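You operate a simulated robot arm through the tools that you are given. There is no shell and no other tool. Be economical: measure what you need, move in short steps, check, and stop when the job is done.

You are at the controls of a simulated two-armed robot. One attempt, no reset.

JOB
Find the scratch under the slanted lamp and pin its sector.
Fine: the yellow key lights the lamp; swing it into the green band, turn till the scratch shines, clamp with the white lever, then seat the orange pin. Leave the lamp lit.

The check looks at the end state, three seconds after you hand in, the way a careful person would. Anything else that was tipped, shoved, dropped, spilled or broken makes it a failure.

ROBOT AND FRAMES
Two 7-joint arms with two-finger grippers on one trunk, on a base that drives. Base frame: it is fixed to the floor where the robot stands at the start and does not move with it; the origin is under the middle of the robot, x ahead of it, y to its left, z up. Lengths are in m, angles in degrees, forces in N, time in s.
The left shoulder is at the start at [0.057, 0.216, 1.195], the right one opposite. With the tool pointing down near the work surface each hand reaches from about 0.26 to 0.8 m from the robot's upright axis, wherever it stands, measured 20 degrees to its own side. Places, roughly: lamp arm [0.7, 0.2, 1.2]; large turntable [0.7, 0.1, 0.9]; mirror (7x7x2 cm) [0.7, 0.1, 0.9]; purple knob [0.5, -0.1, 0.9]; white lever [0.4, 0, 1]; yellow key [0.5, 0.2, 0.9]. Payload 3.18 kg a hand.
The TCP of each hand is the grasp point between the finger pads, 0.03 m short of the fingertips. In the tool frame z runs along the fingers and y along their closing line. The gripper opens to 0.144 m. The gripper's body begins 0.103 m behind the TCP.
Orientation is that of the tool frame in the base frame, as a unit quaternion [w, x, y, z]. With the fingers straight down and closing along the base's y, the tool's x points along the base's -x, its y along +y and its z along -z.

CONTROLS
- The arms move only by the tool step_arm. It takes "left_rows", "right_rows" or both (then of equal length, played together; a hand with none holds still); each is a list that holds one entry, the list of rows, each a list of 7 numbers: the shift along the base's x, y, z in m, then the turn, a rotation vector about the base's x, y, z in degrees, then the opening, from 0 (shut) to 1 (fully open). In form: [[[tx, ty, tz, rx, ry, rz, grip], ...]]. A call has 1 to 20 rows; each row shifts and turns the commanded pose from where the row before left it. A row lasts 0.2 s, in which the tool goes at most 0.05 m and 8.6 degrees; a call with a longer step from one row to the next is refused whole, and so is a gripper value outside its range. A pose out of reach is approached as far as the arm can. The call stops where the force on the tool passes 40 N (or 10 N more than at its start, if that is more) or the arm is blocked; 0.2 s more then pass. Each finger halts on what it meets, pressing with about 22 N; the grip force reading is that of the motor and also rises with nothing between the fingers. The clock runs only during rows and for 0.2 s after the last one: add rows that do not move to give the fingers time. The reply holds the time, the measured pose of the TCP, the force on the tool along the base axes, the opening and the grip force, in the units named above and with some noise, with the torque about the TCP (base axes, N m) and any sound that the robot's microphone picked up.
- Cameras (640 x 400 px; columns grow to the right, rows downward): "scene" is now at [0.1381, 0.0169, 1.3901]; the picture's right is [0.19, -0.98, 0.00], its down [-0.51, -0.10, -0.86] and it looks along [0.84, 0.17, -0.52] (base axes); focal length 244 px, centre (320, 200). "left" rides on the left gripper at [0.076, -0.016, -0.143] in its tool frame; the picture's right is [0.21, 0.98, 0.00], its down [-0.84, 0.18, -0.51] and it looks along [-0.50, 0.11, 0.86] (tool axes); focal length 218 px, centre (320, 200). "right" rides on the right gripper at [0.076, 0.016, -0.143] in its tool frame; the picture's right is [-0.21, 0.98, 0.00], its down [-0.84, -0.18, -0.51] and it looks along [-0.50, -0.11, 0.86] (tool axes); focal length 218 px, centre (320, 200). There is no depth. A picture from a camera that has moved, and an enlarged one, comes with that camera's place and axes in the base frame and with its lens.
- get_image(camera): a new picture of that camera. It takes no simulated time.
- move_column(by): slides the trunk up (or, below 0, down) by that many m; the arms and the scene camera ride with it, the base frame stays. It gives what a move gives, with no picture.
- drive_base(legs): drives the robot by 1 to 6 legs, each [ahead, left, turn to the left] in m, m and degrees, along the robot's own axes; the way and the turn of a leg run together, so that a leg with both is an arc; at most 1.5 m and 180 degrees a leg. The arms and the cameras ride along, it lands a little off, and it stops where it bumps. It gives what a move gives.
- aim_head(pan, tilt): turns the head with the scene camera to pan (to the left, within 80 degrees either way) and tilt (down, from -29 to 69), counted from straight ahead of the robot. It gives what a move gives.
- close_up(camera, box): a new picture of the part [left, top, right, bottom] of that camera's present view, enlarged. It takes no simulated time.
- close_job(): hands the job in; it is judged then, once.

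Go step by step. Nothing tells you exact positions but the pictures and the camera data: compare them with the known pose of the tool, close in by small moves and look again before you grip or let go. The budget is 120 turns and 108 pictures, counting those below and the enlarged ones. Unless the task says otherwise, let go and move clear before handing in.

The tools are called after "Call:" as name(argument=value, ...) on one line, values as JSON. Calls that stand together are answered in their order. step_arm: Moves the arms, as the interface text tells. Its arguments: {"type":"object","properties":{"left_rows":{"type":"array","items":{"type":"array","items":{"type":"array","items":{"type":"number"}}}},"right_rows":{"type":"array","items":{"type":"array","items":{"type":"array","items":{"type":"number"}}}}},"required":[]} The other tools are called the same way: move_column (by) slides the trunk up or down; drive_base (legs) drives the base; aim_head (pan, tilt) turns the head that bears the scene camera; get_image (camera) takes a picture; close_up (camera, box) takes an enlarged picture of a part of a camera's view; close_job () hands the job in.

At the start:

```text
t: 0.0
left_position: [0.2895, 0.1835, 1.2749]
left_tcp_rot: [0.0, -0.001, 1.0, -0.001]
left_wrist_force: [0.0, 0.0, 1.1]
left_ft_torque: [-0.01, 0.03, 0.02]
left_gripper_width: 0.1438
left_grip_force: 0.0
right_position: [0.3374, -0.0602, 1.2225]
right_tcp_rot: [-0.001, -0.001, 1.0, -0.001]
right_wrist_force: [-0.3, 0.0, -0.1]
right_ft_torque: [-0.01, 0.03, 0.0]
right_gripper_width: 0.1439
right_grip_force: 0.1
trunk travel left (down, up): [-0.275, 0.094]
robot x, y, heading: [-0.0022, 0.0024, 0.2]
head pan, tilt: [11.2, 31.2]
```

scene: 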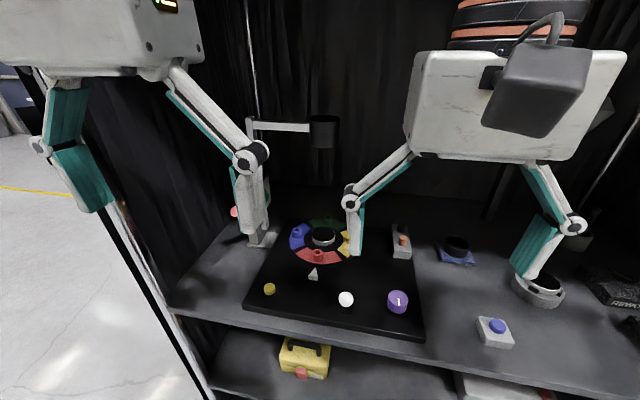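
right: 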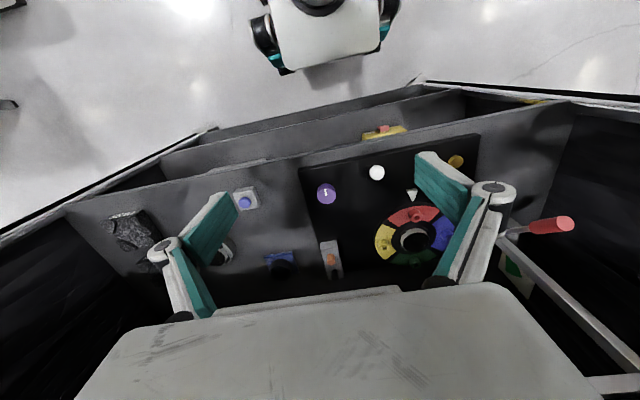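
left: 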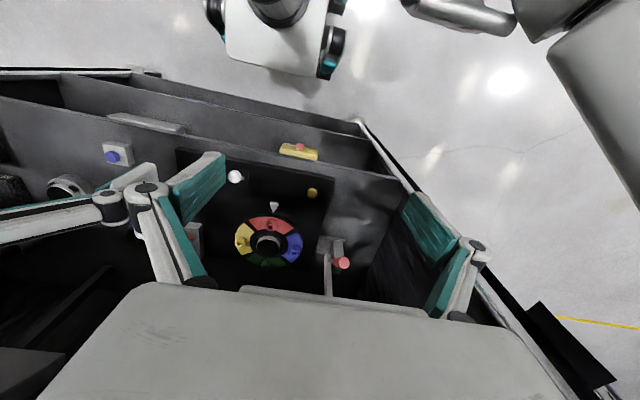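

I see a black panel with a coloured turntable, yellow key, white lever, purple knob, an orange pin in a block to the right and the lamp arm behind left. I take enlarged views first.

Call:
close_up(camera="scene", box=[220, 200, 440, 340])

Call:
close_up(camera="right", box=[290, 130, 610, 300])

Call:
close_up(camera="left", box=[170, 140, 390, 300])

Call:
close_up(camera="scene", box=[220, 90, 440, 250])

```text
2.86 times, centred on (330, 270) of scene
camera zoom: at [0.1381, 0.0169, 1.3901], right [0.19, -0.98, 0.0], down [-0.51, -0.1, -0.86], along [0.84, 0.17, -0.52], focal length 696 px, centre (291, 0)
```

zoom: 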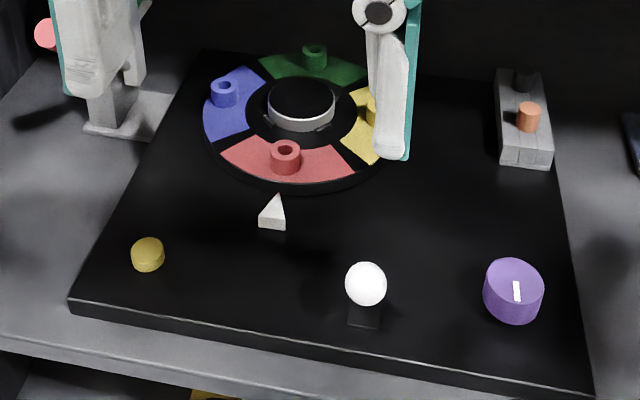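

```text
2.00 times, centred on (450, 215) of right
camera zoom: at [0.2612, -0.0436, 1.365], right [0.21, 0.98, 0.0], down [0.84, -0.18, 0.51], along [0.49, -0.11, -0.86], focal length 436 px, centre (60, 170)
```

zoom: 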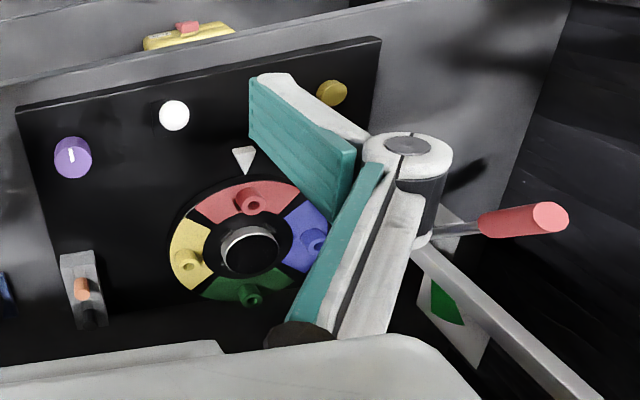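

```text
2.50 times, centred on (280, 220) of left
camera zoom: at [0.2138, 0.1659, 1.4173], right [-0.21, 0.98, 0.0], down [0.84, 0.18, 0.51], along [0.5, 0.1, -0.86], focal length 546 px, centre (420, 150)
```

zoom: 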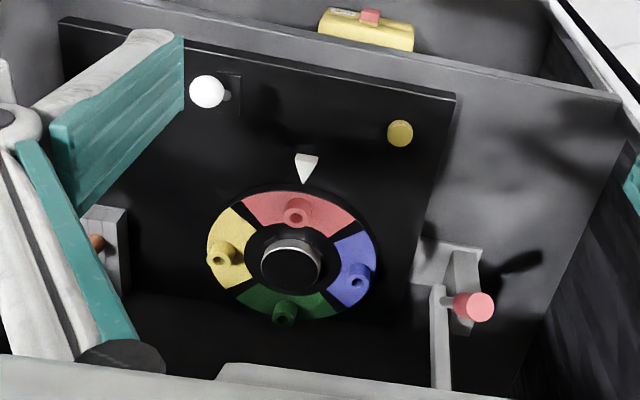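

```text
2.50 times, centred on (330, 170) of scene
camera zoom: at [0.1381, 0.0169, 1.3901], right [0.19, -0.98, 0.0], down [-0.51, -0.1, -0.86], along [0.84, 0.17, -0.52], focal length 609 px, centre (295, 275)
```

zoom: 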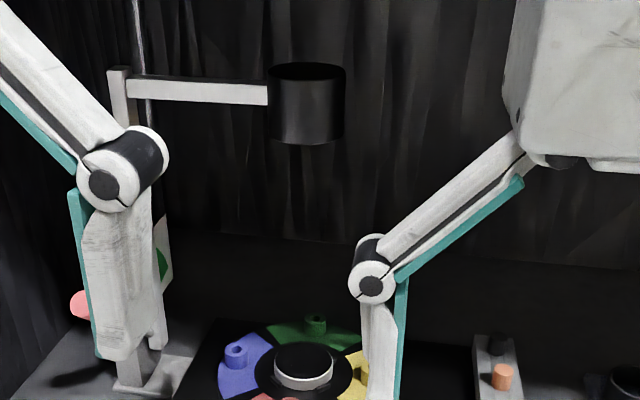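

The finger links hide parts of the panel and lamp, so I pull both hands aside and up and look again.

Call:
step_arm(left_rows=[[[-0.01, 0.03, 0.02, 0, 0, 0, 0], [-0.01, 0.04, 0.02, 0, 0, 0, 0], [-0.01, 0.04, 0.02, 0, 0, 0, 0], [0, 0.04, 0.02, 0, 0, 0, 0], [0, 0.0, 0.0, 0, 0, 0, 0]]], right_rows=[[[0, -0.04, 0.02, 0, 0, 0, 0], [0, -0.04, 0.02, 0, 0, 0, 0], [0, -0.04, 0.02, 0, 0, 0, 0], [0, -0.04, 0.02, 0, 0, 0, 0], [0, -0.02, 0.0, 0, 0, 0, 0]]])

Call:
get_image(camera="scene")

Call:
close_up(camera="scene", box=[200, 100, 360, 260])

Call:
get_image(camera="left")

Call:
get_image(camera="right")

```text
t: 1.2
left_position: [0.2549, 0.2936, 1.3278]
left_tcp_rot: [0.0, -0.002, 1.0, -0.003]
left_wrist_force: [-0.6, 0.1, 0.3]
left_ft_torque: [0.0, -0.01, 0.01]
left_gripper_width: 0.0001
left_grip_force: 21.7
left hand out of reach, approached as far as the arm can: row 3, 4
right_position: [0.3409, -0.2394, 1.3019]
right_tcp_rot: [-0.001, -0.001, 1.0, 0.0]
right_wrist_force: [-0.6, -0.6, 0.2]
right_ft_torque: [-0.02, 0.05, 0.01]
right_gripper_width: 0.0
right_grip_force: 22.1
trunk travel left (down, up): [-0.275, 0.094]
robot x, y, heading: [-0.0032, 0.0041, -0.1]
head pan, tilt: [11.2, 31.2]
```

```text
100 pictures are left
camera scene: at [0.1385, 0.0167, 1.3899], right [0.19, -0.98, 0.0], down [-0.51, -0.1, -0.86], along [0.84, 0.17, -0.52], focal length 244 px, centre (320, 200)
```

scene: 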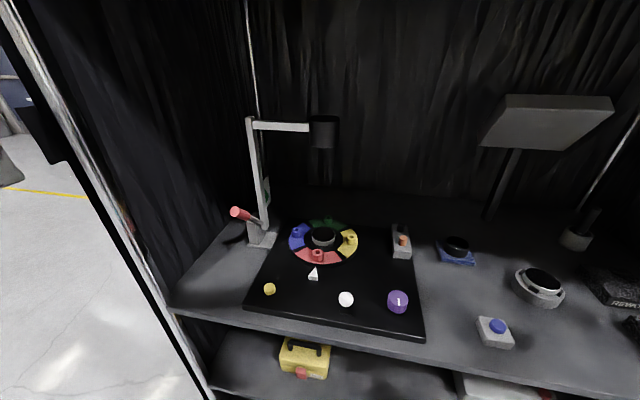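

```text
2.50 times, centred on (280, 180) of scene
camera zoom: at [0.1385, 0.0167, 1.3899], right [0.19, -0.98, 0.0], down [-0.51, -0.1, -0.86], along [0.84, 0.17, -0.52], focal length 609 px, centre (420, 250)
```

zoom: 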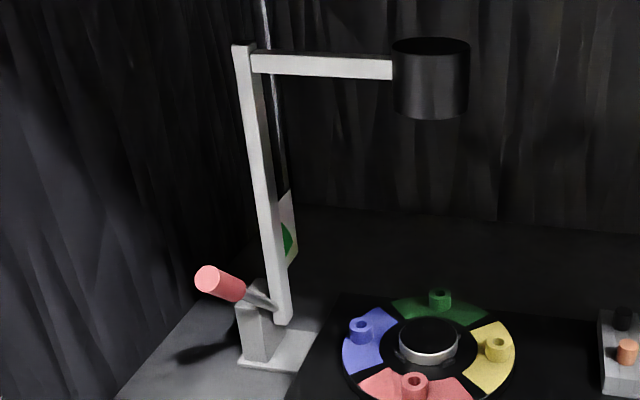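

```text
98 pictures are left
camera left: at [0.1783, 0.2772, 1.4697], right [-0.21, 0.98, 0.0], down [0.84, 0.18, 0.51], along [0.5, 0.1, -0.86], focal length 218 px, centre (320, 200)
```

left: 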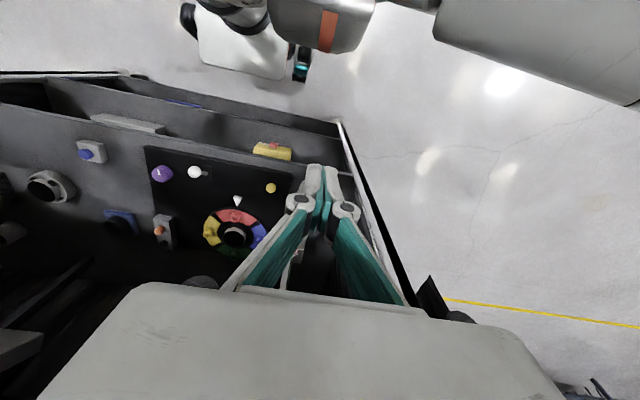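

```text
97 pictures are left
camera right: at [0.2632, -0.2238, 1.445], right [0.21, 0.98, 0.0], down [0.84, -0.18, 0.51], along [0.49, -0.1, -0.86], focal length 218 px, centre (320, 200)
```

right: 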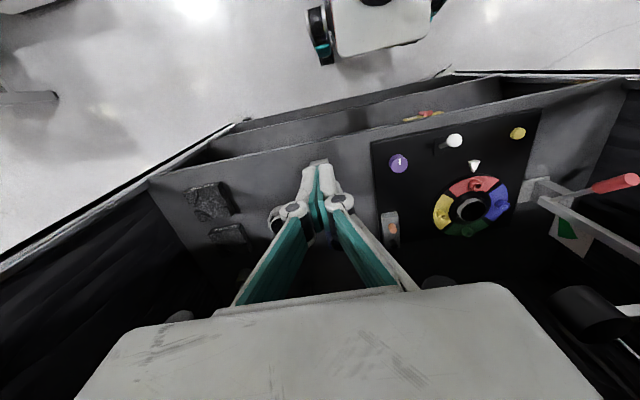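

Lamp post pivots about a left-right axis near [0.61,0.267,1.0], with its red handle tip near [0.53,0.28,1.10] and the green band on a plate behind it. First I bring the closed left hand above the yellow key near [0.468,0.197,0.947].

Call:
step_arm(left_rows=[[[0.03, -0.015, -0.03, 0, 0, 0, 0], [0.03, -0.015, -0.03, 0, 0, 0, 0], [0.03, -0.015, -0.03, 0, 0, 0, 0], [0.03, -0.015, -0.03, 0, 0, 0, 0], [0.03, -0.015, -0.03, 0, 0, 0, 0], [0.03, -0.012, -0.03, 0, 0, 0, 0], [0.03, -0.01, -0.03, 0, 0, 0, 0], [0.003, 0, -0.04, 0, 0, 0, 0], [0, 0, -0.038, 0, 0, 0, 0], [0, 0, 0, 0, 0, 0, 0]]])

Call:
get_image(camera="left")

Call:
get_image(camera="scene")

```text
t: 3.6
left_position: [0.451, 0.1877, 1.0575]
left_tcp_rot: [0.021, 0.003, 1.0, 0.001]
left_wrist_force: [0.1, -0.5, 0.1]
left_ft_torque: [0.03, 0.04, -0.03]
left_gripper_width: 0.0002
left_grip_force: 21.3
right_position: [0.3195, -0.2496, 1.3049]
right_tcp_rot: [0.007, -0.002, 1.0, 0.005]
right_wrist_force: [0.1, -0.6, -0.1]
right_ft_torque: [0.02, -0.03, -0.02]
right_gripper_width: 0.0
right_grip_force: 21.2
trunk travel left (down, up): [-0.275, 0.094]
robot x, y, heading: [-0.0048, -0.0036, 0.2]
head pan, tilt: [11.2, 31.2]
stopped in row 10 (left hand): the arm was blocked; the commanded pose is now the measured one
```

```text
96 pictures are left
camera left: at [0.3691, 0.1698, 1.1974], right [-0.2, 0.98, -0.01], down [0.82, 0.18, 0.54], along [0.53, 0.11, -0.84], focal length 218 px, centre (320, 200)
```

left: 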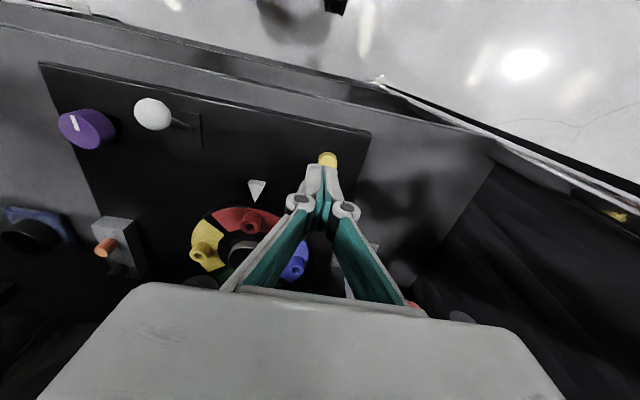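

```text
95 pictures are left
camera scene: at [0.1155, 0.0063, 1.3914], right [0.2, -0.98, 0.0], down [-0.49, -0.1, -0.86], along [0.85, 0.17, -0.5], focal length 244 px, centre (320, 200)
```

scene: 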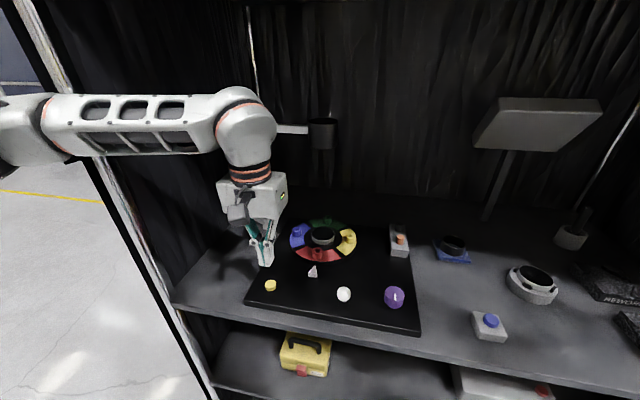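

The left hand reads no force, but its forearm sits against the frame post at the shelf's left corner and the trunk is leaning back slightly. I retract the hand up, then shift the base to the right for elbow room.

Call:
step_arm(left_rows=[[[-0.02, -0.01, 0.04, 0, 0, 0, 0], [-0.03, -0.01, 0.04, 0, 0, 0, 0], [-0.03, 0, 0.04, 0, 0, 0, 0], [-0.03, 0, 0.04, 0, 0, 0, 0], [-0.03, 0, 0.04, 0, 0, 0, 0], [-0.02, 0, 0.01, 0, 0, 0, 0], [0, 0, 0, 0, 0, 0, 0]]])

Call:
drive_base(legs=[[0, -0.16, 0]])

Call:
get_image(camera="scene")

```text
refused: row 2 steps farther than a row can; nothing moved
```

```text
t: 5.6
left_position: [0.4702, 0.0388, 1.0458]
left_tcp_rot: [0.008, 0.001, 1.0, -0.003]
left_wrist_force: [-1.0, 0.2, 0.1]
left_ft_torque: [0.04, -0.02, 0.01]
left_gripper_width: 0.0
left_grip_force: 21.9
right_position: [0.3392, -0.3954, 1.3017]
right_tcp_rot: [-0.001, 0.0, 1.0, 0.0]
right_wrist_force: [0.5, 1.3, 0.5]
right_ft_torque: [-0.03, 0.02, 0.02]
right_gripper_width: 0.0001
right_grip_force: 21.6
trunk travel left (down, up): [-0.275, 0.094]
robot x, y, heading: [-0.0004, -0.1561, -0.2]
head pan, tilt: [11.2, 31.2]
```

```text
94 pictures are left
camera scene: at [0.1377, -0.1402, 1.39], right [0.19, -0.98, 0.0], down [-0.51, -0.1, -0.86], along [0.84, 0.17, -0.52], focal length 244 px, centre (320, 200)
```

scene: 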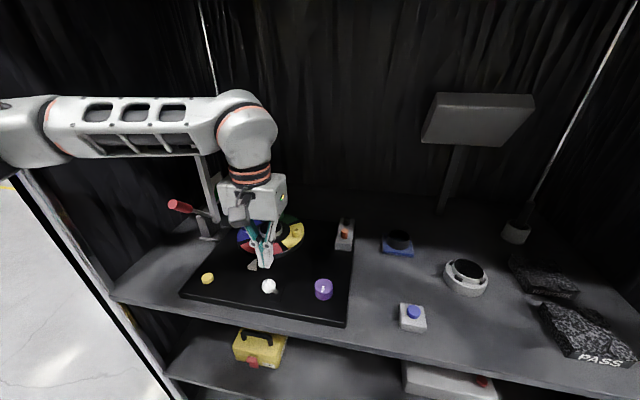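

The drive still happened safely and the robot stands upright again, unblocked. Now I move the left hand left toward the key, staying at this height.

Call:
step_arm(left_rows=[[[0, 0.03, 0.005, 0, 0, 0, 0], [0, 0.04, 0, 0, 0, 0, 0], [0, 0.04, 0, 0, 0, 0, 0], [0, 0.04, 0, 0, 0, 0, 0], [0, 0.008, 0, 0, 0, 0, 0], [0, 0, 0, 0, 0, 0, 0]]])

Call:
close_up(camera="scene", box=[130, 170, 370, 330])

Call:
get_image(camera="left")

```text
t: 7.0
left_position: [0.4679, 0.1976, 1.0518]
left_tcp_rot: [0.009, 0.002, 1.0, -0.002]
left_wrist_force: [0.9, 0.4, 0.1]
left_ft_torque: [0.01, -0.02, 0.02]
left_gripper_width: 0.0
left_grip_force: 21.9
right_position: [0.339, -0.3962, 1.303]
right_tcp_rot: [-0.001, 0.0, 1.0, 0.0]
right_wrist_force: [0.2, -0.2, 0.5]
right_ft_torque: [-0.02, 0.01, 0.0]
right_gripper_width: 0.0001
right_grip_force: 22.5
trunk travel left (down, up): [-0.275, 0.094]
robot x, y, heading: [-0.0011, -0.155, 0.1]
head pan, tilt: [11.2, 31.2]
```

```text
2.50 times, centred on (250, 250) of scene
camera zoom: at [0.1374, -0.1395, 1.3901], right [0.19, -0.98, 0.0], down [-0.51, -0.1, -0.86], along [0.84, 0.17, -0.52], focal length 609 px, centre (495, 75)
```

zoom: 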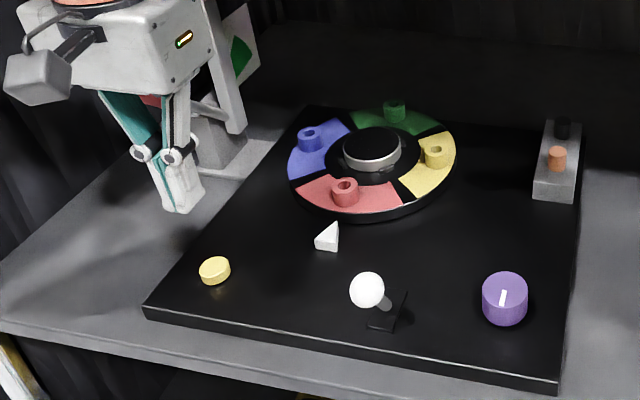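

```text
92 pictures are left
camera left: at [0.3895, 0.1797, 1.1936], right [-0.21, 0.98, -0.01], down [0.83, 0.18, 0.52], along [0.51, 0.1, -0.85], focal length 218 px, centre (320, 200)
```

left: 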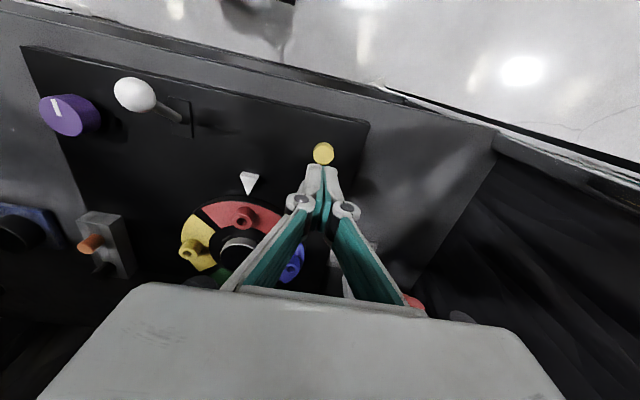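

Key top measured at [0.476,0.199,0.935] from both views. I lower the fingertips onto it and press gently.

Call:
step_arm(left_rows=[[[0.008, 0.002, -0.03, 0, 0, 0, 0], [0, 0, -0.03, 0, 0, 0, 0], [0, 0, -0.015, 0, 0, 0, 0], [0, 0, -0.005, 0, 0, 0, 0], [0, 0, -0.004, 0, 0, 0, 0], [0, 0, -0.004, 0, 0, 0, 0], [0, 0, -0.004, 0, 0, 0, 0]]])

Call:
get_image(camera="scene")

```text
t: 8.6
left_position: [0.4764, 0.1982, 0.9582]
left_tcp_rot: [0.007, 0.001, 1.0, -0.002]
left_wrist_force: [-1.1, 0.3, 0.0]
left_ft_torque: [0.0, 0.03, -0.03]
left_gripper_width: 0.0059
left_grip_force: 30.9
right_position: [0.3382, -0.3962, 1.3036]
right_tcp_rot: [0.0, 0.0, 1.0, -0.001]
right_wrist_force: [1.0, -0.2, -0.3]
right_ft_torque: [0.01, -0.01, 0.01]
right_gripper_width: 0.0
right_grip_force: 22.2
trunk travel left (down, up): [-0.275, 0.094]
robot x, y, heading: [-0.0017, -0.1559, -0.1]
head pan, tilt: [11.2, 31.2]
```

```text
91 pictures are left
camera scene: at [0.1374, -0.1398, 1.3901], right [0.19, -0.98, 0.0], down [-0.51, -0.1, -0.86], along [0.84, 0.17, -0.52], focal length 244 px, centre (320, 200)
```

scene: 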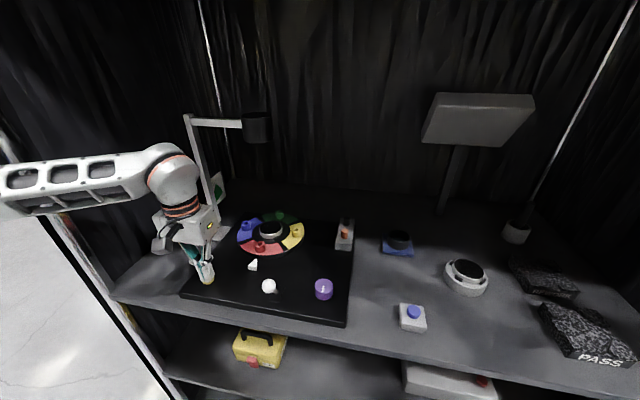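

Call:
close_up(camera="scene", box=[160, 220, 280, 310])

Call:
close_up(camera="left", box=[240, 100, 400, 220])

```text
4.44 times, centred on (220, 265) of scene
camera zoom: at [0.1374, -0.1398, 1.3901], right [0.19, -0.98, 0.0], down [-0.51, -0.1, -0.86], along [0.84, 0.17, -0.52], focal length 1082 px, centre (764, -89)
```

zoom: 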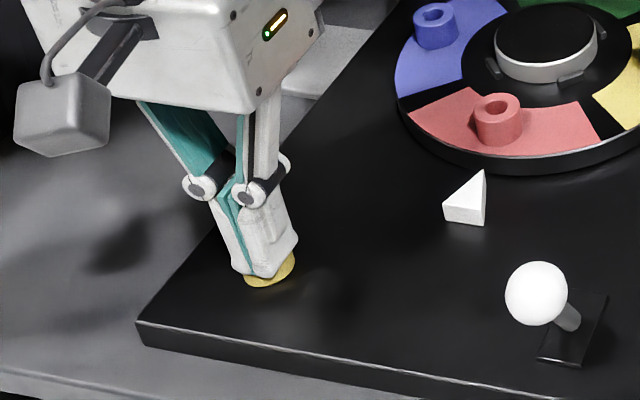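

```text
3.33 times, centred on (320, 160) of left
camera zoom: at [0.3982, 0.1817, 1.1], right [-0.21, 0.98, -0.01], down [0.83, 0.18, 0.52], along [0.51, 0.1, -0.85], focal length 728 px, centre (320, 333)
```

zoom: 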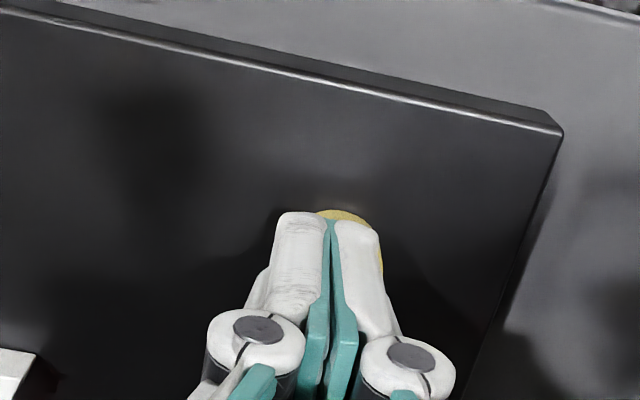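

Fingertips are on the key, slightly off centre, and the lamp isn't lit. I lift a hair, recentre and press deeper.

Call:
step_arm(left_rows=[[[0, 0, 0.012, 0, 0, 0, 0], [-0.003, 0.004, 0, 0, 0, 0, 0], [0, 0, -0.008, 0, 0, 0, 0], [0, 0, -0.004, 0, 0, 0, 0], [0, 0, -0.004, 0, 0, 0, 0], [0, 0, -0.004, 0, 0, 0, 0], [0, 0, -0.004, 0, 0, 0, 0], [0, 0, -0.004, 0, 0, 0, 0]]])

Call:
get_image(camera="scene")

```text
t: 10.5
left_position: [0.4749, 0.2014, 0.953]
left_tcp_rot: [0.017, 0.0, 1.0, -0.003]
left_wrist_force: [-2.3, 1.5, 24.7]
left_ft_torque: [-0.03, 0.14, 0.12]
left_gripper_width: 0.0058
left_grip_force: 30.2
right_position: [0.3338, -0.3961, 1.3041]
right_tcp_rot: [0.002, -0.001, 1.0, 0.001]
right_wrist_force: [-0.8, 0.1, 0.3]
right_ft_torque: [0.01, -0.05, 0.02]
right_gripper_width: 0.0
right_grip_force: 21.8
trunk travel left (down, up): [-0.275, 0.094]
robot x, y, heading: [-0.0013, -0.1575, 0.4]
head pan, tilt: [11.2, 31.2]
heard: click
stopped in row 8 (left hand): the force on the tool passed its limit at 41 N (the readings are from after the stop); the commanded pose is now the measured one
```

```text
88 pictures are left
camera scene: at [0.1327, -0.1409, 1.391], right [0.2, -0.98, 0.0], down [-0.5, -0.1, -0.86], along [0.84, 0.17, -0.51], focal length 244 px, centre (320, 200)
```

scene: 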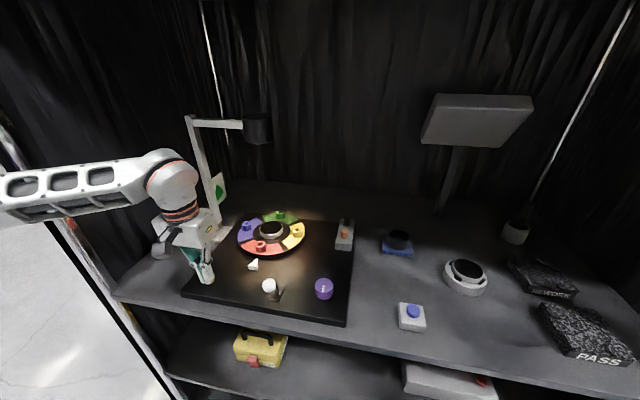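

The key clicked and the lamp is lit. I lift the left hand and look at the lamp, band and handle.

Call:
step_arm(left_rows=[[[0, 0, 0.04, 0, 0, 0, 0], [0, 0, 0.045, 0, 0, 0, 0.3], [-0.02, -0.02, 0.04, 0, 0, 0, 0.3], [-0.02, -0.02, 0.04, 0, 0, 0, 0.3], [-0.02, -0.02, 0.04, 0, 0, 0, 0.3], [-0.02, -0.02, 0.04, 0, 0, 0, 0.3], [0, 0, 0, 0, 0, 0, 0.3]]])

Call:
close_up(camera="scene", box=[150, 100, 310, 270])

Call:
get_image(camera="left")

```text
t: 12.1
left_position: [0.3965, 0.1214, 1.1919]
left_tcp_rot: [0.011, -0.001, 1.0, -0.004]
left_wrist_force: [-0.6, 0.7, -1.0]
left_ft_torque: [-0.02, 0.01, 0.02]
left_gripper_width: 0.043
left_grip_force: 0.0
right_position: [0.3395, -0.3951, 1.3024]
right_tcp_rot: [0.0, -0.001, 1.0, 0.0]
right_wrist_force: [0.7, -0.2, 0.5]
right_ft_torque: [-0.06, -0.02, 0.02]
right_gripper_width: 0.0
right_grip_force: 22.2
trunk travel left (down, up): [-0.275, 0.094]
robot x, y, heading: [-0.0014, -0.1537, -0.0]
head pan, tilt: [11.2, 31.2]
```

```text
2.35 times, centred on (230, 185) of scene
camera zoom: at [0.1381, -0.1386, 1.3899], right [0.2, -0.98, 0.0], down [-0.51, -0.1, -0.86], along [0.84, 0.17, -0.52], focal length 573 px, centre (532, 235)
```

zoom: 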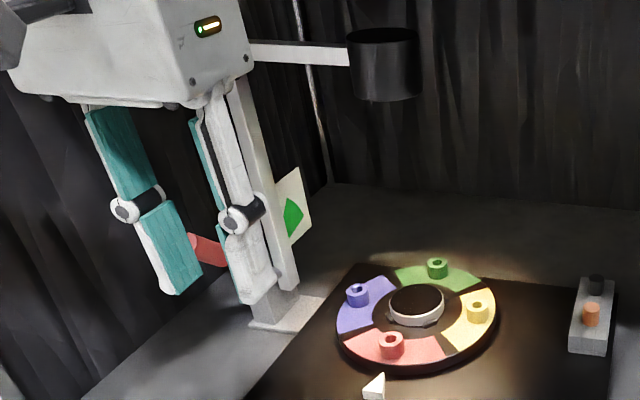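

```text
86 pictures are left
camera left: at [0.3185, 0.1059, 1.3339], right [-0.21, 0.98, -0.01], down [0.83, 0.18, 0.52], along [0.51, 0.1, -0.85], focal length 218 px, centre (320, 200)
```

left: 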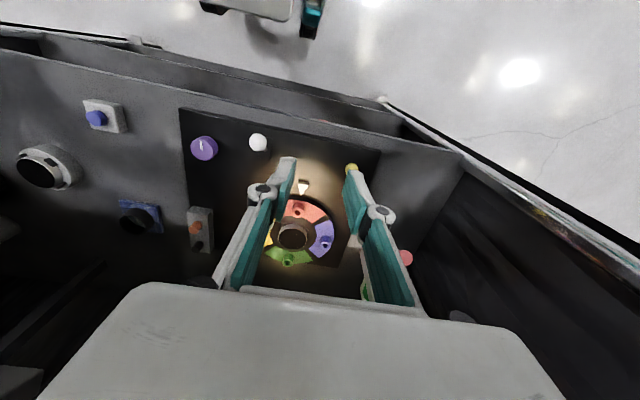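

Call:
close_up(camera="scene", box=[205, 130, 245, 190])

Call:
close_up(camera="right", box=[480, 120, 640, 300])

```text
6.67 times, centred on (225, 160) of scene
camera zoom: at [0.1381, -0.1386, 1.3899], right [0.2, -0.98, 0.0], down [-0.51, -0.1, -0.86], along [0.84, 0.17, -0.52], focal length 1624 px, centre (953, 467)
```

zoom: 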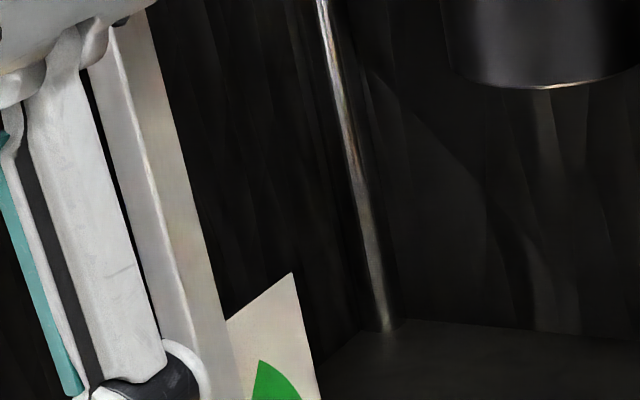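

```text
2.22 times, centred on (560, 210) of right
camera zoom: at [0.2632, -0.3785, 1.445], right [0.21, 0.98, 0.0], down [0.84, -0.18, 0.51], along [0.49, -0.11, -0.86], focal length 485 px, centre (-213, 178)
```

zoom: 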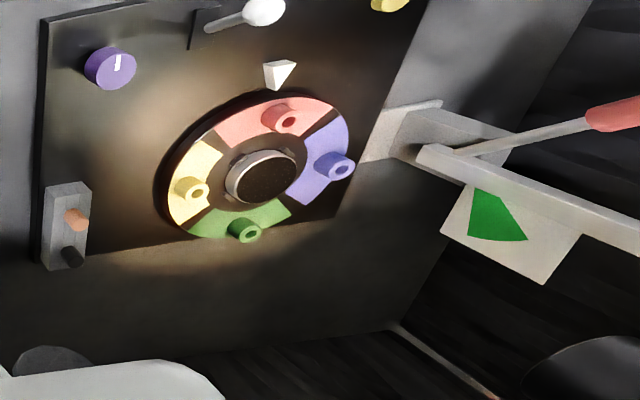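

The green band runs about 45 to 72 degrees back from upright, so the lamp post must lean back roughly 58 degrees. I move the left hand, half open, behind and above the red handle to measure it.

Call:
step_arm(left_rows=[[[0.01, 0.04, 0.01, 0, 0, 0, 0.6], [0.01, 0.04, 0.01, 0, 0, 0, 0.6], [0.01, 0.04, 0.01, 0, 0, 0, 0.6], [0.01, 0.03, 0.0, 0, 0, 0, 0.6], [0, 0, 0, 0, 0, 0, 0.6]]])

Call:
get_image(camera="left")

Call:
close_up(camera="scene", box=[130, 100, 290, 260])

```text
t: 13.3
left_position: [0.4182, 0.1975, 1.1916]
left_tcp_rot: [0.012, -0.001, 1.0, -0.003]
left_wrist_force: [0.7, -0.7, -0.9]
left_ft_torque: [-0.05, -0.02, 0.01]
left_gripper_width: 0.0863
left_grip_force: 0.1
left hand out of reach, approached as far as the arm can: row 2, 3, 4
right_position: [0.3386, -0.395, 1.3027]
right_tcp_rot: [-0.001, -0.002, 1.0, 0.0]
right_wrist_force: [0.0, -0.5, -0.2]
right_ft_torque: [-0.02, 0.02, 0.01]
right_gripper_width: 0.0001
right_grip_force: 22.4
trunk travel left (down, up): [-0.275, 0.094]
robot x, y, heading: [0.0051, -0.158, 0.0]
head pan, tilt: [11.2, 31.2]
```

```text
83 pictures are left
camera left: at [0.3389, 0.1816, 1.3316], right [-0.21, 0.98, -0.01], down [0.83, 0.19, 0.53], along [0.52, 0.1, -0.85], focal length 218 px, centre (320, 200)
```

left: 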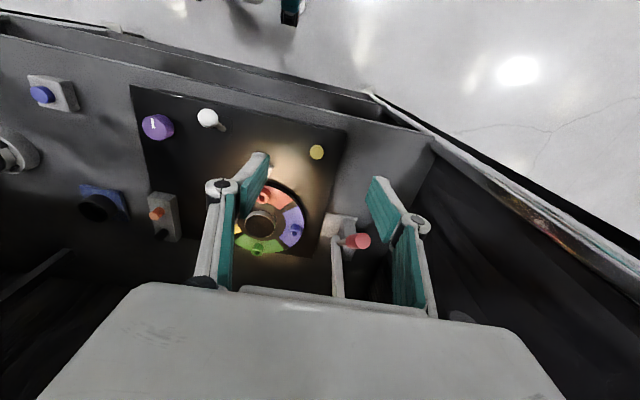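

```text
2.50 times, centred on (210, 180) of scene
camera zoom: at [0.1369, -0.1394, 1.3902], right [0.2, -0.98, 0.0], down [-0.51, -0.1, -0.86], along [0.84, 0.17, -0.52], focal length 609 px, centre (595, 250)
```

zoom: 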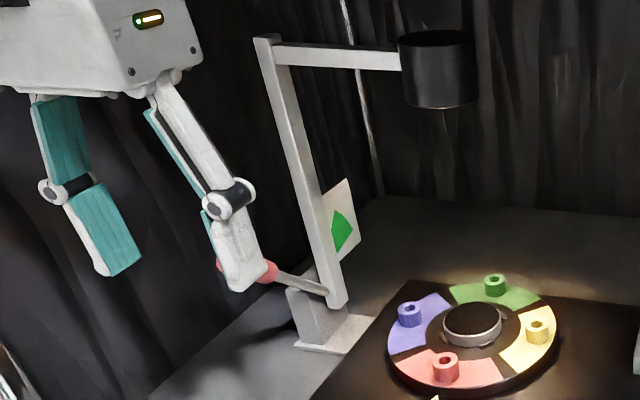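

Handle's red part spans about [0.56,0.264,1.07] to [0.515,0.267,1.11]. I try to approach above it in small steps, checking reach.

Call:
step_arm(left_rows=[[[0.04, 0.0, 0, 0, 0, 0, 0.6], [0.04, 0.01, 0, 0, 0, 0, 0.6], [0.03, 0.03, 0, 0, 0, 0, 0.6], [0.01, 0.03, 0, 0, 0, 0, 0.6], [0, 0, 0, 0, 0, 0, 0.6]]])

Call:
get_image(camera="left")

Call:
get_image(camera="scene")

```text
t: 14.5
left_position: [0.484, 0.2172, 1.1335]
left_tcp_rot: [0.017, -0.012, 1.0, -0.003]
left_wrist_force: [-0.1, 0.2, 0.0]
left_ft_torque: [0.07, 0.0, -0.03]
left_gripper_width: 0.0863
left_grip_force: 0.1
left hand out of reach, approached as far as the arm can: row 1, 2, 3, 4
right_position: [0.3377, -0.398, 1.3016]
right_tcp_rot: [-0.001, -0.001, 1.0, 0.0]
right_wrist_force: [-0.9, -0.4, -1.2]
right_ft_torque: [0.05, 0.02, -0.02]
right_gripper_width: 0.0003
right_grip_force: 22.3
trunk travel left (down, up): [-0.275, 0.094]
robot x, y, heading: [0.0027, -0.1565, -0.0]
head pan, tilt: [11.2, 31.2]
```

```text
81 pictures are left
camera left: at [0.4032, 0.1995, 1.274], right [-0.23, 0.97, -0.01], down [0.82, 0.2, 0.54], along [0.52, 0.11, -0.84], focal length 218 px, centre (320, 200)
```

left: 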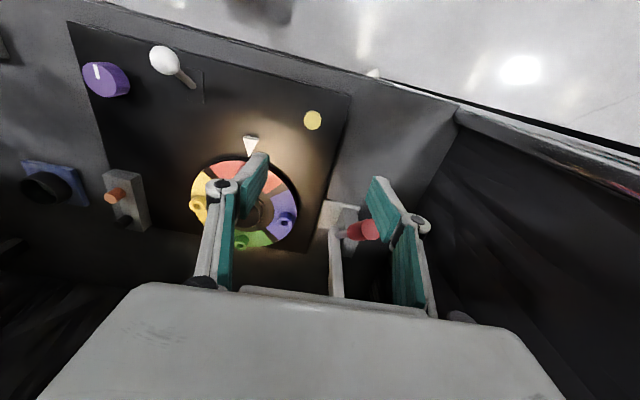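

```text
80 pictures are left
camera scene: at [0.1369, -0.1418, 1.3903], right [0.19, -0.98, 0.0], down [-0.51, -0.1, -0.86], along [0.84, 0.17, -0.52], focal length 244 px, centre (320, 200)
```

scene: 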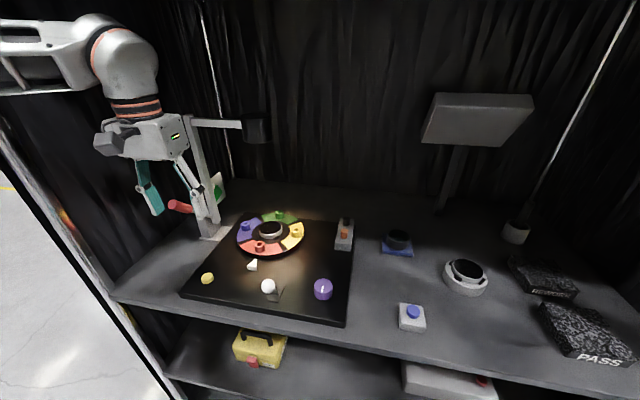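

The arm's reach runs out at this height, so I raise the trunk, which lifts the shoulders.

Call:
move_column(by=0.09)

Call:
step_arm(left_rows=[[[0.02, 0.02, 0, 0, 0, 0, 0.6], [0.02, 0.015, 0, 0, 0, 0, 0.6], [0.015, 0.01, -0.01, 0, 0, 0, 0.6], [0, 0, 0, 0, 0, 0, 0.6]]])

Call:
get_image(camera="left")

```text
t: 15.8
left_position: [0.4785, 0.2193, 1.2361]
left_tcp_rot: [0.031, -0.011, 0.999, -0.004]
left_wrist_force: [-0.8, 0.3, -0.2]
left_ft_torque: [-0.01, 0.03, -0.01]
left_gripper_width: 0.0865
left_grip_force: 0.1
right_position: [0.3376, -0.3952, 1.3914]
right_tcp_rot: [-0.001, 0.0, 1.0, 0.001]
right_wrist_force: [-1.1, 0.0, 0.0]
right_ft_torque: [0.01, -0.03, 0.0]
right_gripper_width: 0.0001
right_grip_force: 22.4
trunk travel left (down, up): [-0.365, 0.004]
robot x, y, heading: [-0.0022, -0.1561, 0.1]
head pan, tilt: [11.2, 31.2]
```

```text
t: 16.8
left_position: [0.4976, 0.23, 1.217]
left_tcp_rot: [0.036, -0.015, 0.999, -0.004]
left_wrist_force: [-0.1, -0.5, -0.5]
left_ft_torque: [0.04, -0.03, 0.01]
left_gripper_width: 0.0865
left_grip_force: 0.2
left hand out of reach, approached as far as the arm can: row 1, 2, 3
right_position: [0.3367, -0.3971, 1.3923]
right_tcp_rot: [-0.001, 0.001, 1.0, 0.0]
right_wrist_force: [0.5, 0.0, -0.2]
right_ft_torque: [0.03, -0.03, -0.04]
right_gripper_width: 0.0002
right_grip_force: 21.8
trunk travel left (down, up): [-0.365, 0.004]
robot x, y, heading: [0.0002, -0.1572, -0.1]
head pan, tilt: [11.2, 31.2]
```

```text
79 pictures are left
camera left: at [0.4111, 0.211, 1.3541], right [-0.24, 0.97, -0.02], down [0.8, 0.21, 0.57], along [0.55, 0.12, -0.82], focal length 218 px, centre (320, 200)
```

left: 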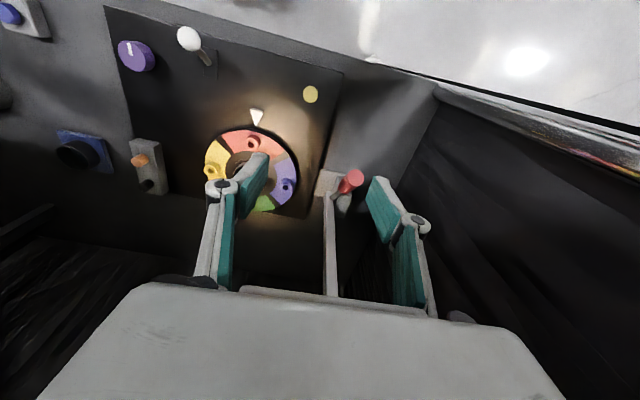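

Call:
step_arm(left_rows=[[[0, 0, -0.03, 0, 0, 0, 0.6], [0, 0, -0.03, 0, 0, 0, 0.6], [0, 0, 0, 0, 0, 0, 0.6]]])

Call:
get_image(camera="left")

Call:
close_up(camera="scene", box=[100, 120, 300, 280])

```text
t: 17.6
left_position: [0.4957, 0.2307, 1.1568]
left_tcp_rot: [0.032, -0.011, 0.999, -0.004]
left_wrist_force: [-0.3, 0.3, -0.1]
left_ft_torque: [0.0, 0.02, 0.02]
left_gripper_width: 0.0867
left_grip_force: 0.1
right_position: [0.3379, -0.3957, 1.393]
right_tcp_rot: [-0.002, -0.001, 1.0, 0.0]
right_wrist_force: [0.2, -0.8, -0.8]
right_ft_torque: [0.0, -0.02, 0.0]
right_gripper_width: 0.0002
right_grip_force: 22.2
trunk travel left (down, up): [-0.365, 0.004]
robot x, y, heading: [-0.0026, -0.1535, 0.0]
head pan, tilt: [11.2, 31.2]
```

```text
78 pictures are left
camera left: at [0.4114, 0.2129, 1.2937], right [-0.23, 0.97, -0.02], down [0.8, 0.2, 0.56], along [0.55, 0.11, -0.83], focal length 218 px, centre (320, 200)
```

left: 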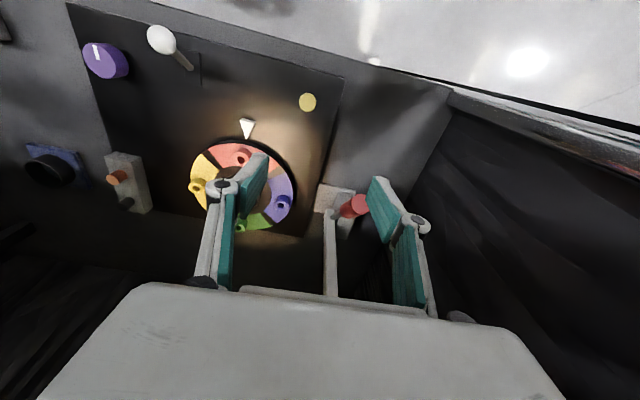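

```text
2.50 times, centred on (200, 200) of scene
camera zoom: at [0.127, -0.1398, 1.4805], right [0.2, -0.98, 0.0], down [-0.51, -0.1, -0.86], along [0.84, 0.17, -0.52], focal length 609 px, centre (620, 200)
```

zoom: 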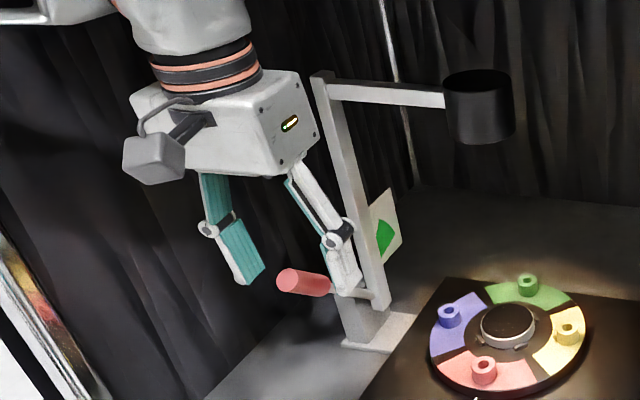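

Refined: red grip runs [0.574,0.278,1.052] to [0.528,0.279,1.105]; I'll centre over it and straddle it at its middle.

Call:
step_arm(left_rows=[[[-0.005, 0.025, 0.01, 0, 0, 0, 0.6], [0, 0.023, 0, 0, 0, 0, 0.6], [0, 0, 0, 0, 0, 0, 0.6]]])

Call:
get_image(camera="left")

```text
t: 18.4
left_position: [0.4882, 0.27, 1.1621]
left_tcp_rot: [0.034, -0.013, 0.999, -0.003]
left_wrist_force: [0.0, 1.0, -0.1]
left_ft_torque: [-0.01, -0.02, 0.03]
left_gripper_width: 0.0864
left_grip_force: 0.2
left hand out of reach, approached as far as the arm can: row 2
right_position: [0.3397, -0.395, 1.392]
right_tcp_rot: [-0.001, 0.0, 1.0, -0.001]
right_wrist_force: [-0.3, 0.6, 0.2]
right_ft_torque: [-0.01, 0.0, 0.01]
right_gripper_width: 0.0001
right_grip_force: 21.9
trunk travel left (down, up): [-0.365, 0.004]
robot x, y, heading: [-0.0037, -0.1595, 0.0]
head pan, tilt: [11.2, 31.2]
```

```text
76 pictures are left
camera left: at [0.4031, 0.2525, 1.2985], right [-0.23, 0.97, -0.02], down [0.8, 0.21, 0.56], along [0.55, 0.11, -0.83], focal length 218 px, centre (320, 200)
```

left: 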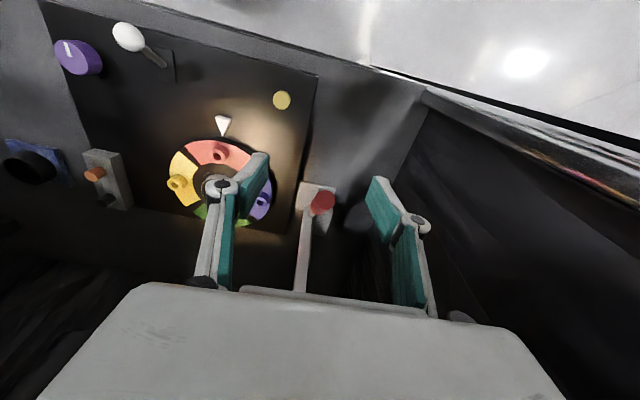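

Call:
step_arm(left_rows=[[[0.02, 0.003, -0.02, 0, 0, 0, 0.6], [0.02, 0.003, -0.03, 0, 0, 0, 0.6], [0.022, 0.002, -0.03, 0, 0, 0, 0.6], [0, 0, 0, 0, 0, 0, 0.6]]])

Call:
get_image(camera="left")

Call:
close_up(camera="scene", box=[100, 120, 300, 280])

```text
t: 19.4
left_position: [0.5476, 0.2781, 1.0844]
left_tcp_rot: [0.033, -0.011, 0.999, -0.004]
left_wrist_force: [-0.3, -0.5, -0.4]
left_ft_torque: [0.01, -0.02, 0.02]
left_gripper_width: 0.0862
left_grip_force: 0.0
left hand out of reach, approached as far as the arm can: row 1
right_position: [0.3371, -0.3966, 1.3924]
right_tcp_rot: [-0.001, 0.0, 1.0, 0.0]
right_wrist_force: [0.2, 1.0, 1.0]
right_ft_torque: [-0.04, -0.04, -0.03]
right_gripper_width: 0.0001
right_grip_force: 22.1
trunk travel left (down, up): [-0.365, 0.004]
robot x, y, heading: [-0.0022, -0.1584, -0.1]
head pan, tilt: [11.2, 31.2]
```

```text
75 pictures are left
camera left: at [0.4616, 0.2605, 1.2216], right [-0.23, 0.97, -0.02], down [0.8, 0.2, 0.56], along [0.55, 0.11, -0.83], focal length 218 px, centre (320, 200)
```

left: 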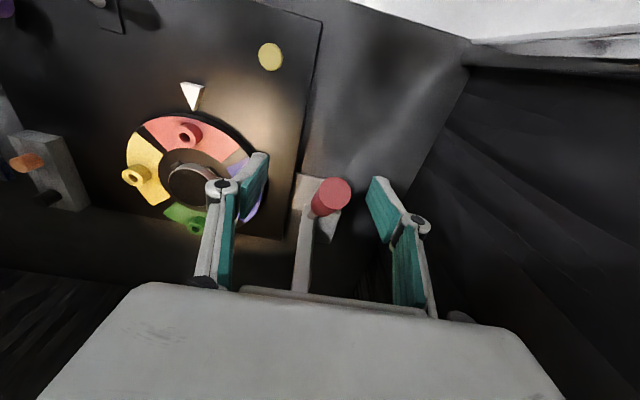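

```text
2.50 times, centred on (200, 200) of scene
camera zoom: at [0.1262, -0.1398, 1.4806], right [0.2, -0.98, 0.0], down [-0.51, -0.1, -0.86], along [0.84, 0.17, -0.52], focal length 609 px, centre (620, 200)
```

zoom: 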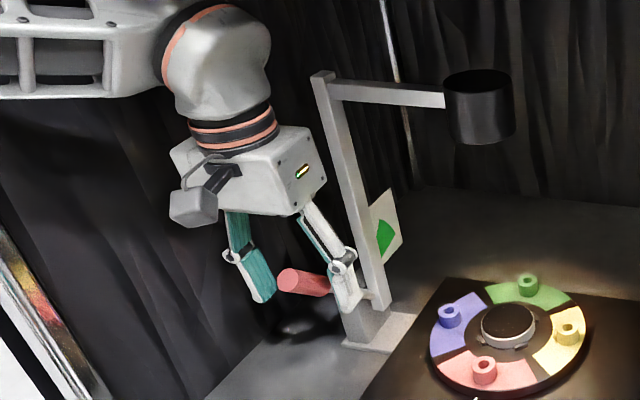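

The fingers straddle the handle; I close on it.

Call:
step_arm(left_rows=[[[0, 0, 0, 0, 0, 0, 0.35], [0, 0, 0, 0, 0, 0, 0.2], [0, 0, 0, 0, 0, 0, 0.1], [0, 0, 0, 0, 0, 0, 0.1]]])

Call:
close_up(camera="left", box=[220, 100, 420, 300])

```text
t: 20.4
left_position: [0.5472, 0.2834, 1.0824]
left_tcp_rot: [0.033, -0.012, 0.999, -0.004]
left_wrist_force: [1.6, 28.5, 6.9]
left_ft_torque: [0.35, -0.05, 0.18]
left_gripper_width: 0.0319
left_grip_force: 14.2
right_position: [0.3391, -0.3928, 1.3924]
right_tcp_rot: [0.0, -0.001, 1.0, 0.0]
right_wrist_force: [1.0, -0.2, 0.4]
right_ft_torque: [-0.01, -0.02, -0.04]
right_gripper_width: 0.0
right_grip_force: 22.2
trunk travel left (down, up): [-0.365, 0.004]
robot x, y, heading: [-0.001, -0.1539, 0.3]
head pan, tilt: [11.2, 31.2]
```

```text
2.00 times, centred on (320, 200) of left
camera zoom: at [0.4621, 0.2652, 1.2204], right [-0.23, 0.97, -0.02], down [0.8, 0.2, 0.56], along [0.55, 0.11, -0.83], focal length 436 px, centre (320, 200)
```

zoom: 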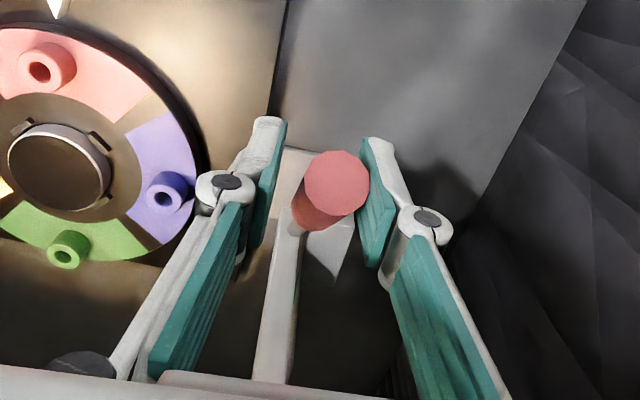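

Only the outer finger touches the handle, so I shift the hand a little left while closing.

Call:
step_arm(left_rows=[[[0, 0.004, 0, 0, 0, 0, 0.2], [0, 0.004, 0, 0, 0, 0, 0.15], [0, 0, 0, 0, 0, 0, 0.1], [0, 0, 0, 0, 0, 0, 0.1]]])

Call:
close_up(camera="left", box=[220, 100, 420, 300])

```text
t: 21.4
left_position: [0.5463, 0.2862, 1.0823]
left_tcp_rot: [0.033, -0.013, 0.999, -0.004]
left_wrist_force: [0.3, 15.2, -5.3]
left_ft_torque: [0.05, 0.09, 0.11]
left_gripper_width: 0.0239
left_grip_force: 7.8
right_position: [0.3396, -0.3929, 1.3932]
right_tcp_rot: [-0.001, -0.001, 1.0, -0.001]
right_wrist_force: [0.4, 0.6, 0.6]
right_ft_torque: [-0.02, 0.0, -0.02]
right_gripper_width: 0.0004
right_grip_force: 21.8
trunk travel left (down, up): [-0.365, 0.004]
robot x, y, heading: [-0.0011, -0.1562, 0.1]
head pan, tilt: [11.2, 31.2]
```

```text
2.00 times, centred on (320, 200) of left
camera zoom: at [0.4616, 0.2689, 1.2193], right [-0.23, 0.97, -0.02], down [0.8, 0.21, 0.56], along [0.55, 0.11, -0.83], focal length 436 px, centre (320, 200)
```

zoom: 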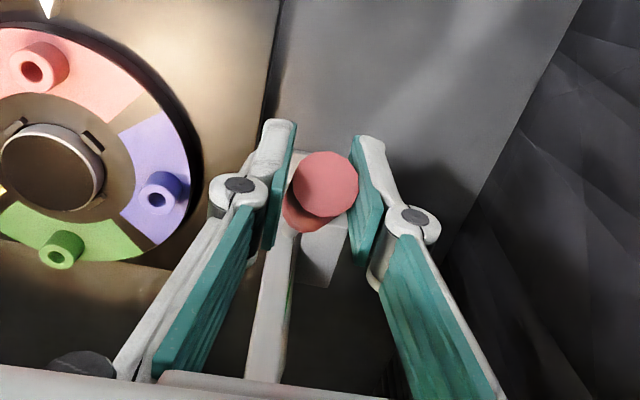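

Handle gripped. I swing it along its arc about the pivot near x 0.63, z 0.987, first about 24 degrees.

Call:
step_arm(left_rows=[[[0.007, 0.001, 0.0056, 0, 0, 0, 0.08], [0.0071, 0.001, 0.0052, 0, 0, 0, 0.08], [0.0077, 0, 0.0045, 0, 0, 0, 0.08], [0.0077, 0, 0.0042, 0, 0, 0, 0.08], [0.0082, 0, 0.0035, 0, 0, 0, 0.08], [0.0083, 0, 0.003, 0, 0, 0, 0.08]]])

Call:
close_up(camera="scene", box=[100, 120, 300, 280])

```text
t: 22.8
left_position: [0.5466, 0.2872, 1.0821]
left_tcp_rot: [0.035, -0.014, 0.999, -0.004]
left_wrist_force: [-0.6, 18.7, -7.3]
left_ft_torque: [-0.13, 0.33, -0.15]
left_gripper_width: 0.0225
left_grip_force: 45.0
left hand out of reach, approached as far as the arm can: row 1, 2, 3, 4, 5, 6
right_position: [0.3396, -0.3938, 1.392]
right_tcp_rot: [-0.001, 0.0, 1.0, -0.001]
right_wrist_force: [0.8, 0.5, -0.7]
right_ft_torque: [0.05, -0.01, -0.04]
right_gripper_width: 0.0002
right_grip_force: 21.9
trunk travel left (down, up): [-0.365, 0.004]
robot x, y, heading: [-0.003, -0.1582, 0.0]
head pan, tilt: [11.2, 31.2]
```

```text
2.50 times, centred on (200, 200) of scene
camera zoom: at [0.1276, -0.1365, 1.4803], right [0.2, -0.98, 0.0], down [-0.51, -0.1, -0.86], along [0.84, 0.17, -0.52], focal length 609 px, centre (620, 200)
```

zoom: 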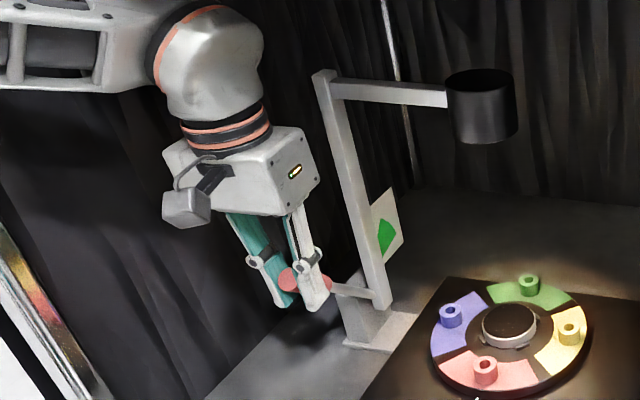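

The arm can't move further with the tool straight down here, but it can if the fingers lean forward. I tilt the tool forward about the handle in small steps.

Call:
step_arm(left_rows=[[[0, 0, 0, 0, -5, 0, 0.08], [0, 0, 0, 0, -5, 0, 0.08], [0, 0, 0, 0, -5, 0, 0.08], [0, 0, 0, 0, 0, 0, 0.08]]])

Call:
close_up(camera="scene", box=[100, 120, 300, 280])

```text
t: 23.8
left_position: [0.5448, 0.2876, 1.0822]
left_tcp_rot: [0.161, -0.013, 0.987, -0.006]
left_wrist_force: [-8.3, 17.1, -11.0]
left_ft_torque: [0.21, 1.52, 0.32]
left_gripper_width: 0.0228
left_grip_force: 45.0
right_position: [0.339, -0.3936, 1.3926]
right_tcp_rot: [-0.001, -0.001, 1.0, -0.001]
right_wrist_force: [0.3, -0.6, -0.4]
right_ft_torque: [-0.01, 0.02, -0.02]
right_gripper_width: 0.0
right_grip_force: 22.3
trunk travel left (down, up): [-0.365, 0.004]
robot x, y, heading: [-0.0005, -0.1592, 0.3]
head pan, tilt: [11.2, 31.2]
```

```text
2.50 times, centred on (200, 200) of scene
camera zoom: at [0.127, -0.1367, 1.4804], right [0.2, -0.98, 0.0], down [-0.51, -0.1, -0.86], along [0.84, 0.17, -0.52], focal length 609 px, centre (620, 200)
```

zoom: 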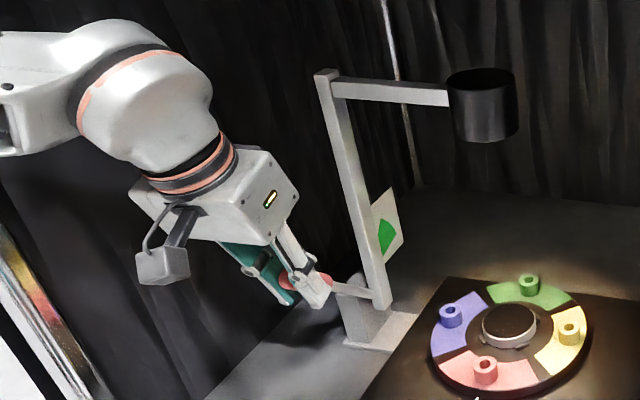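

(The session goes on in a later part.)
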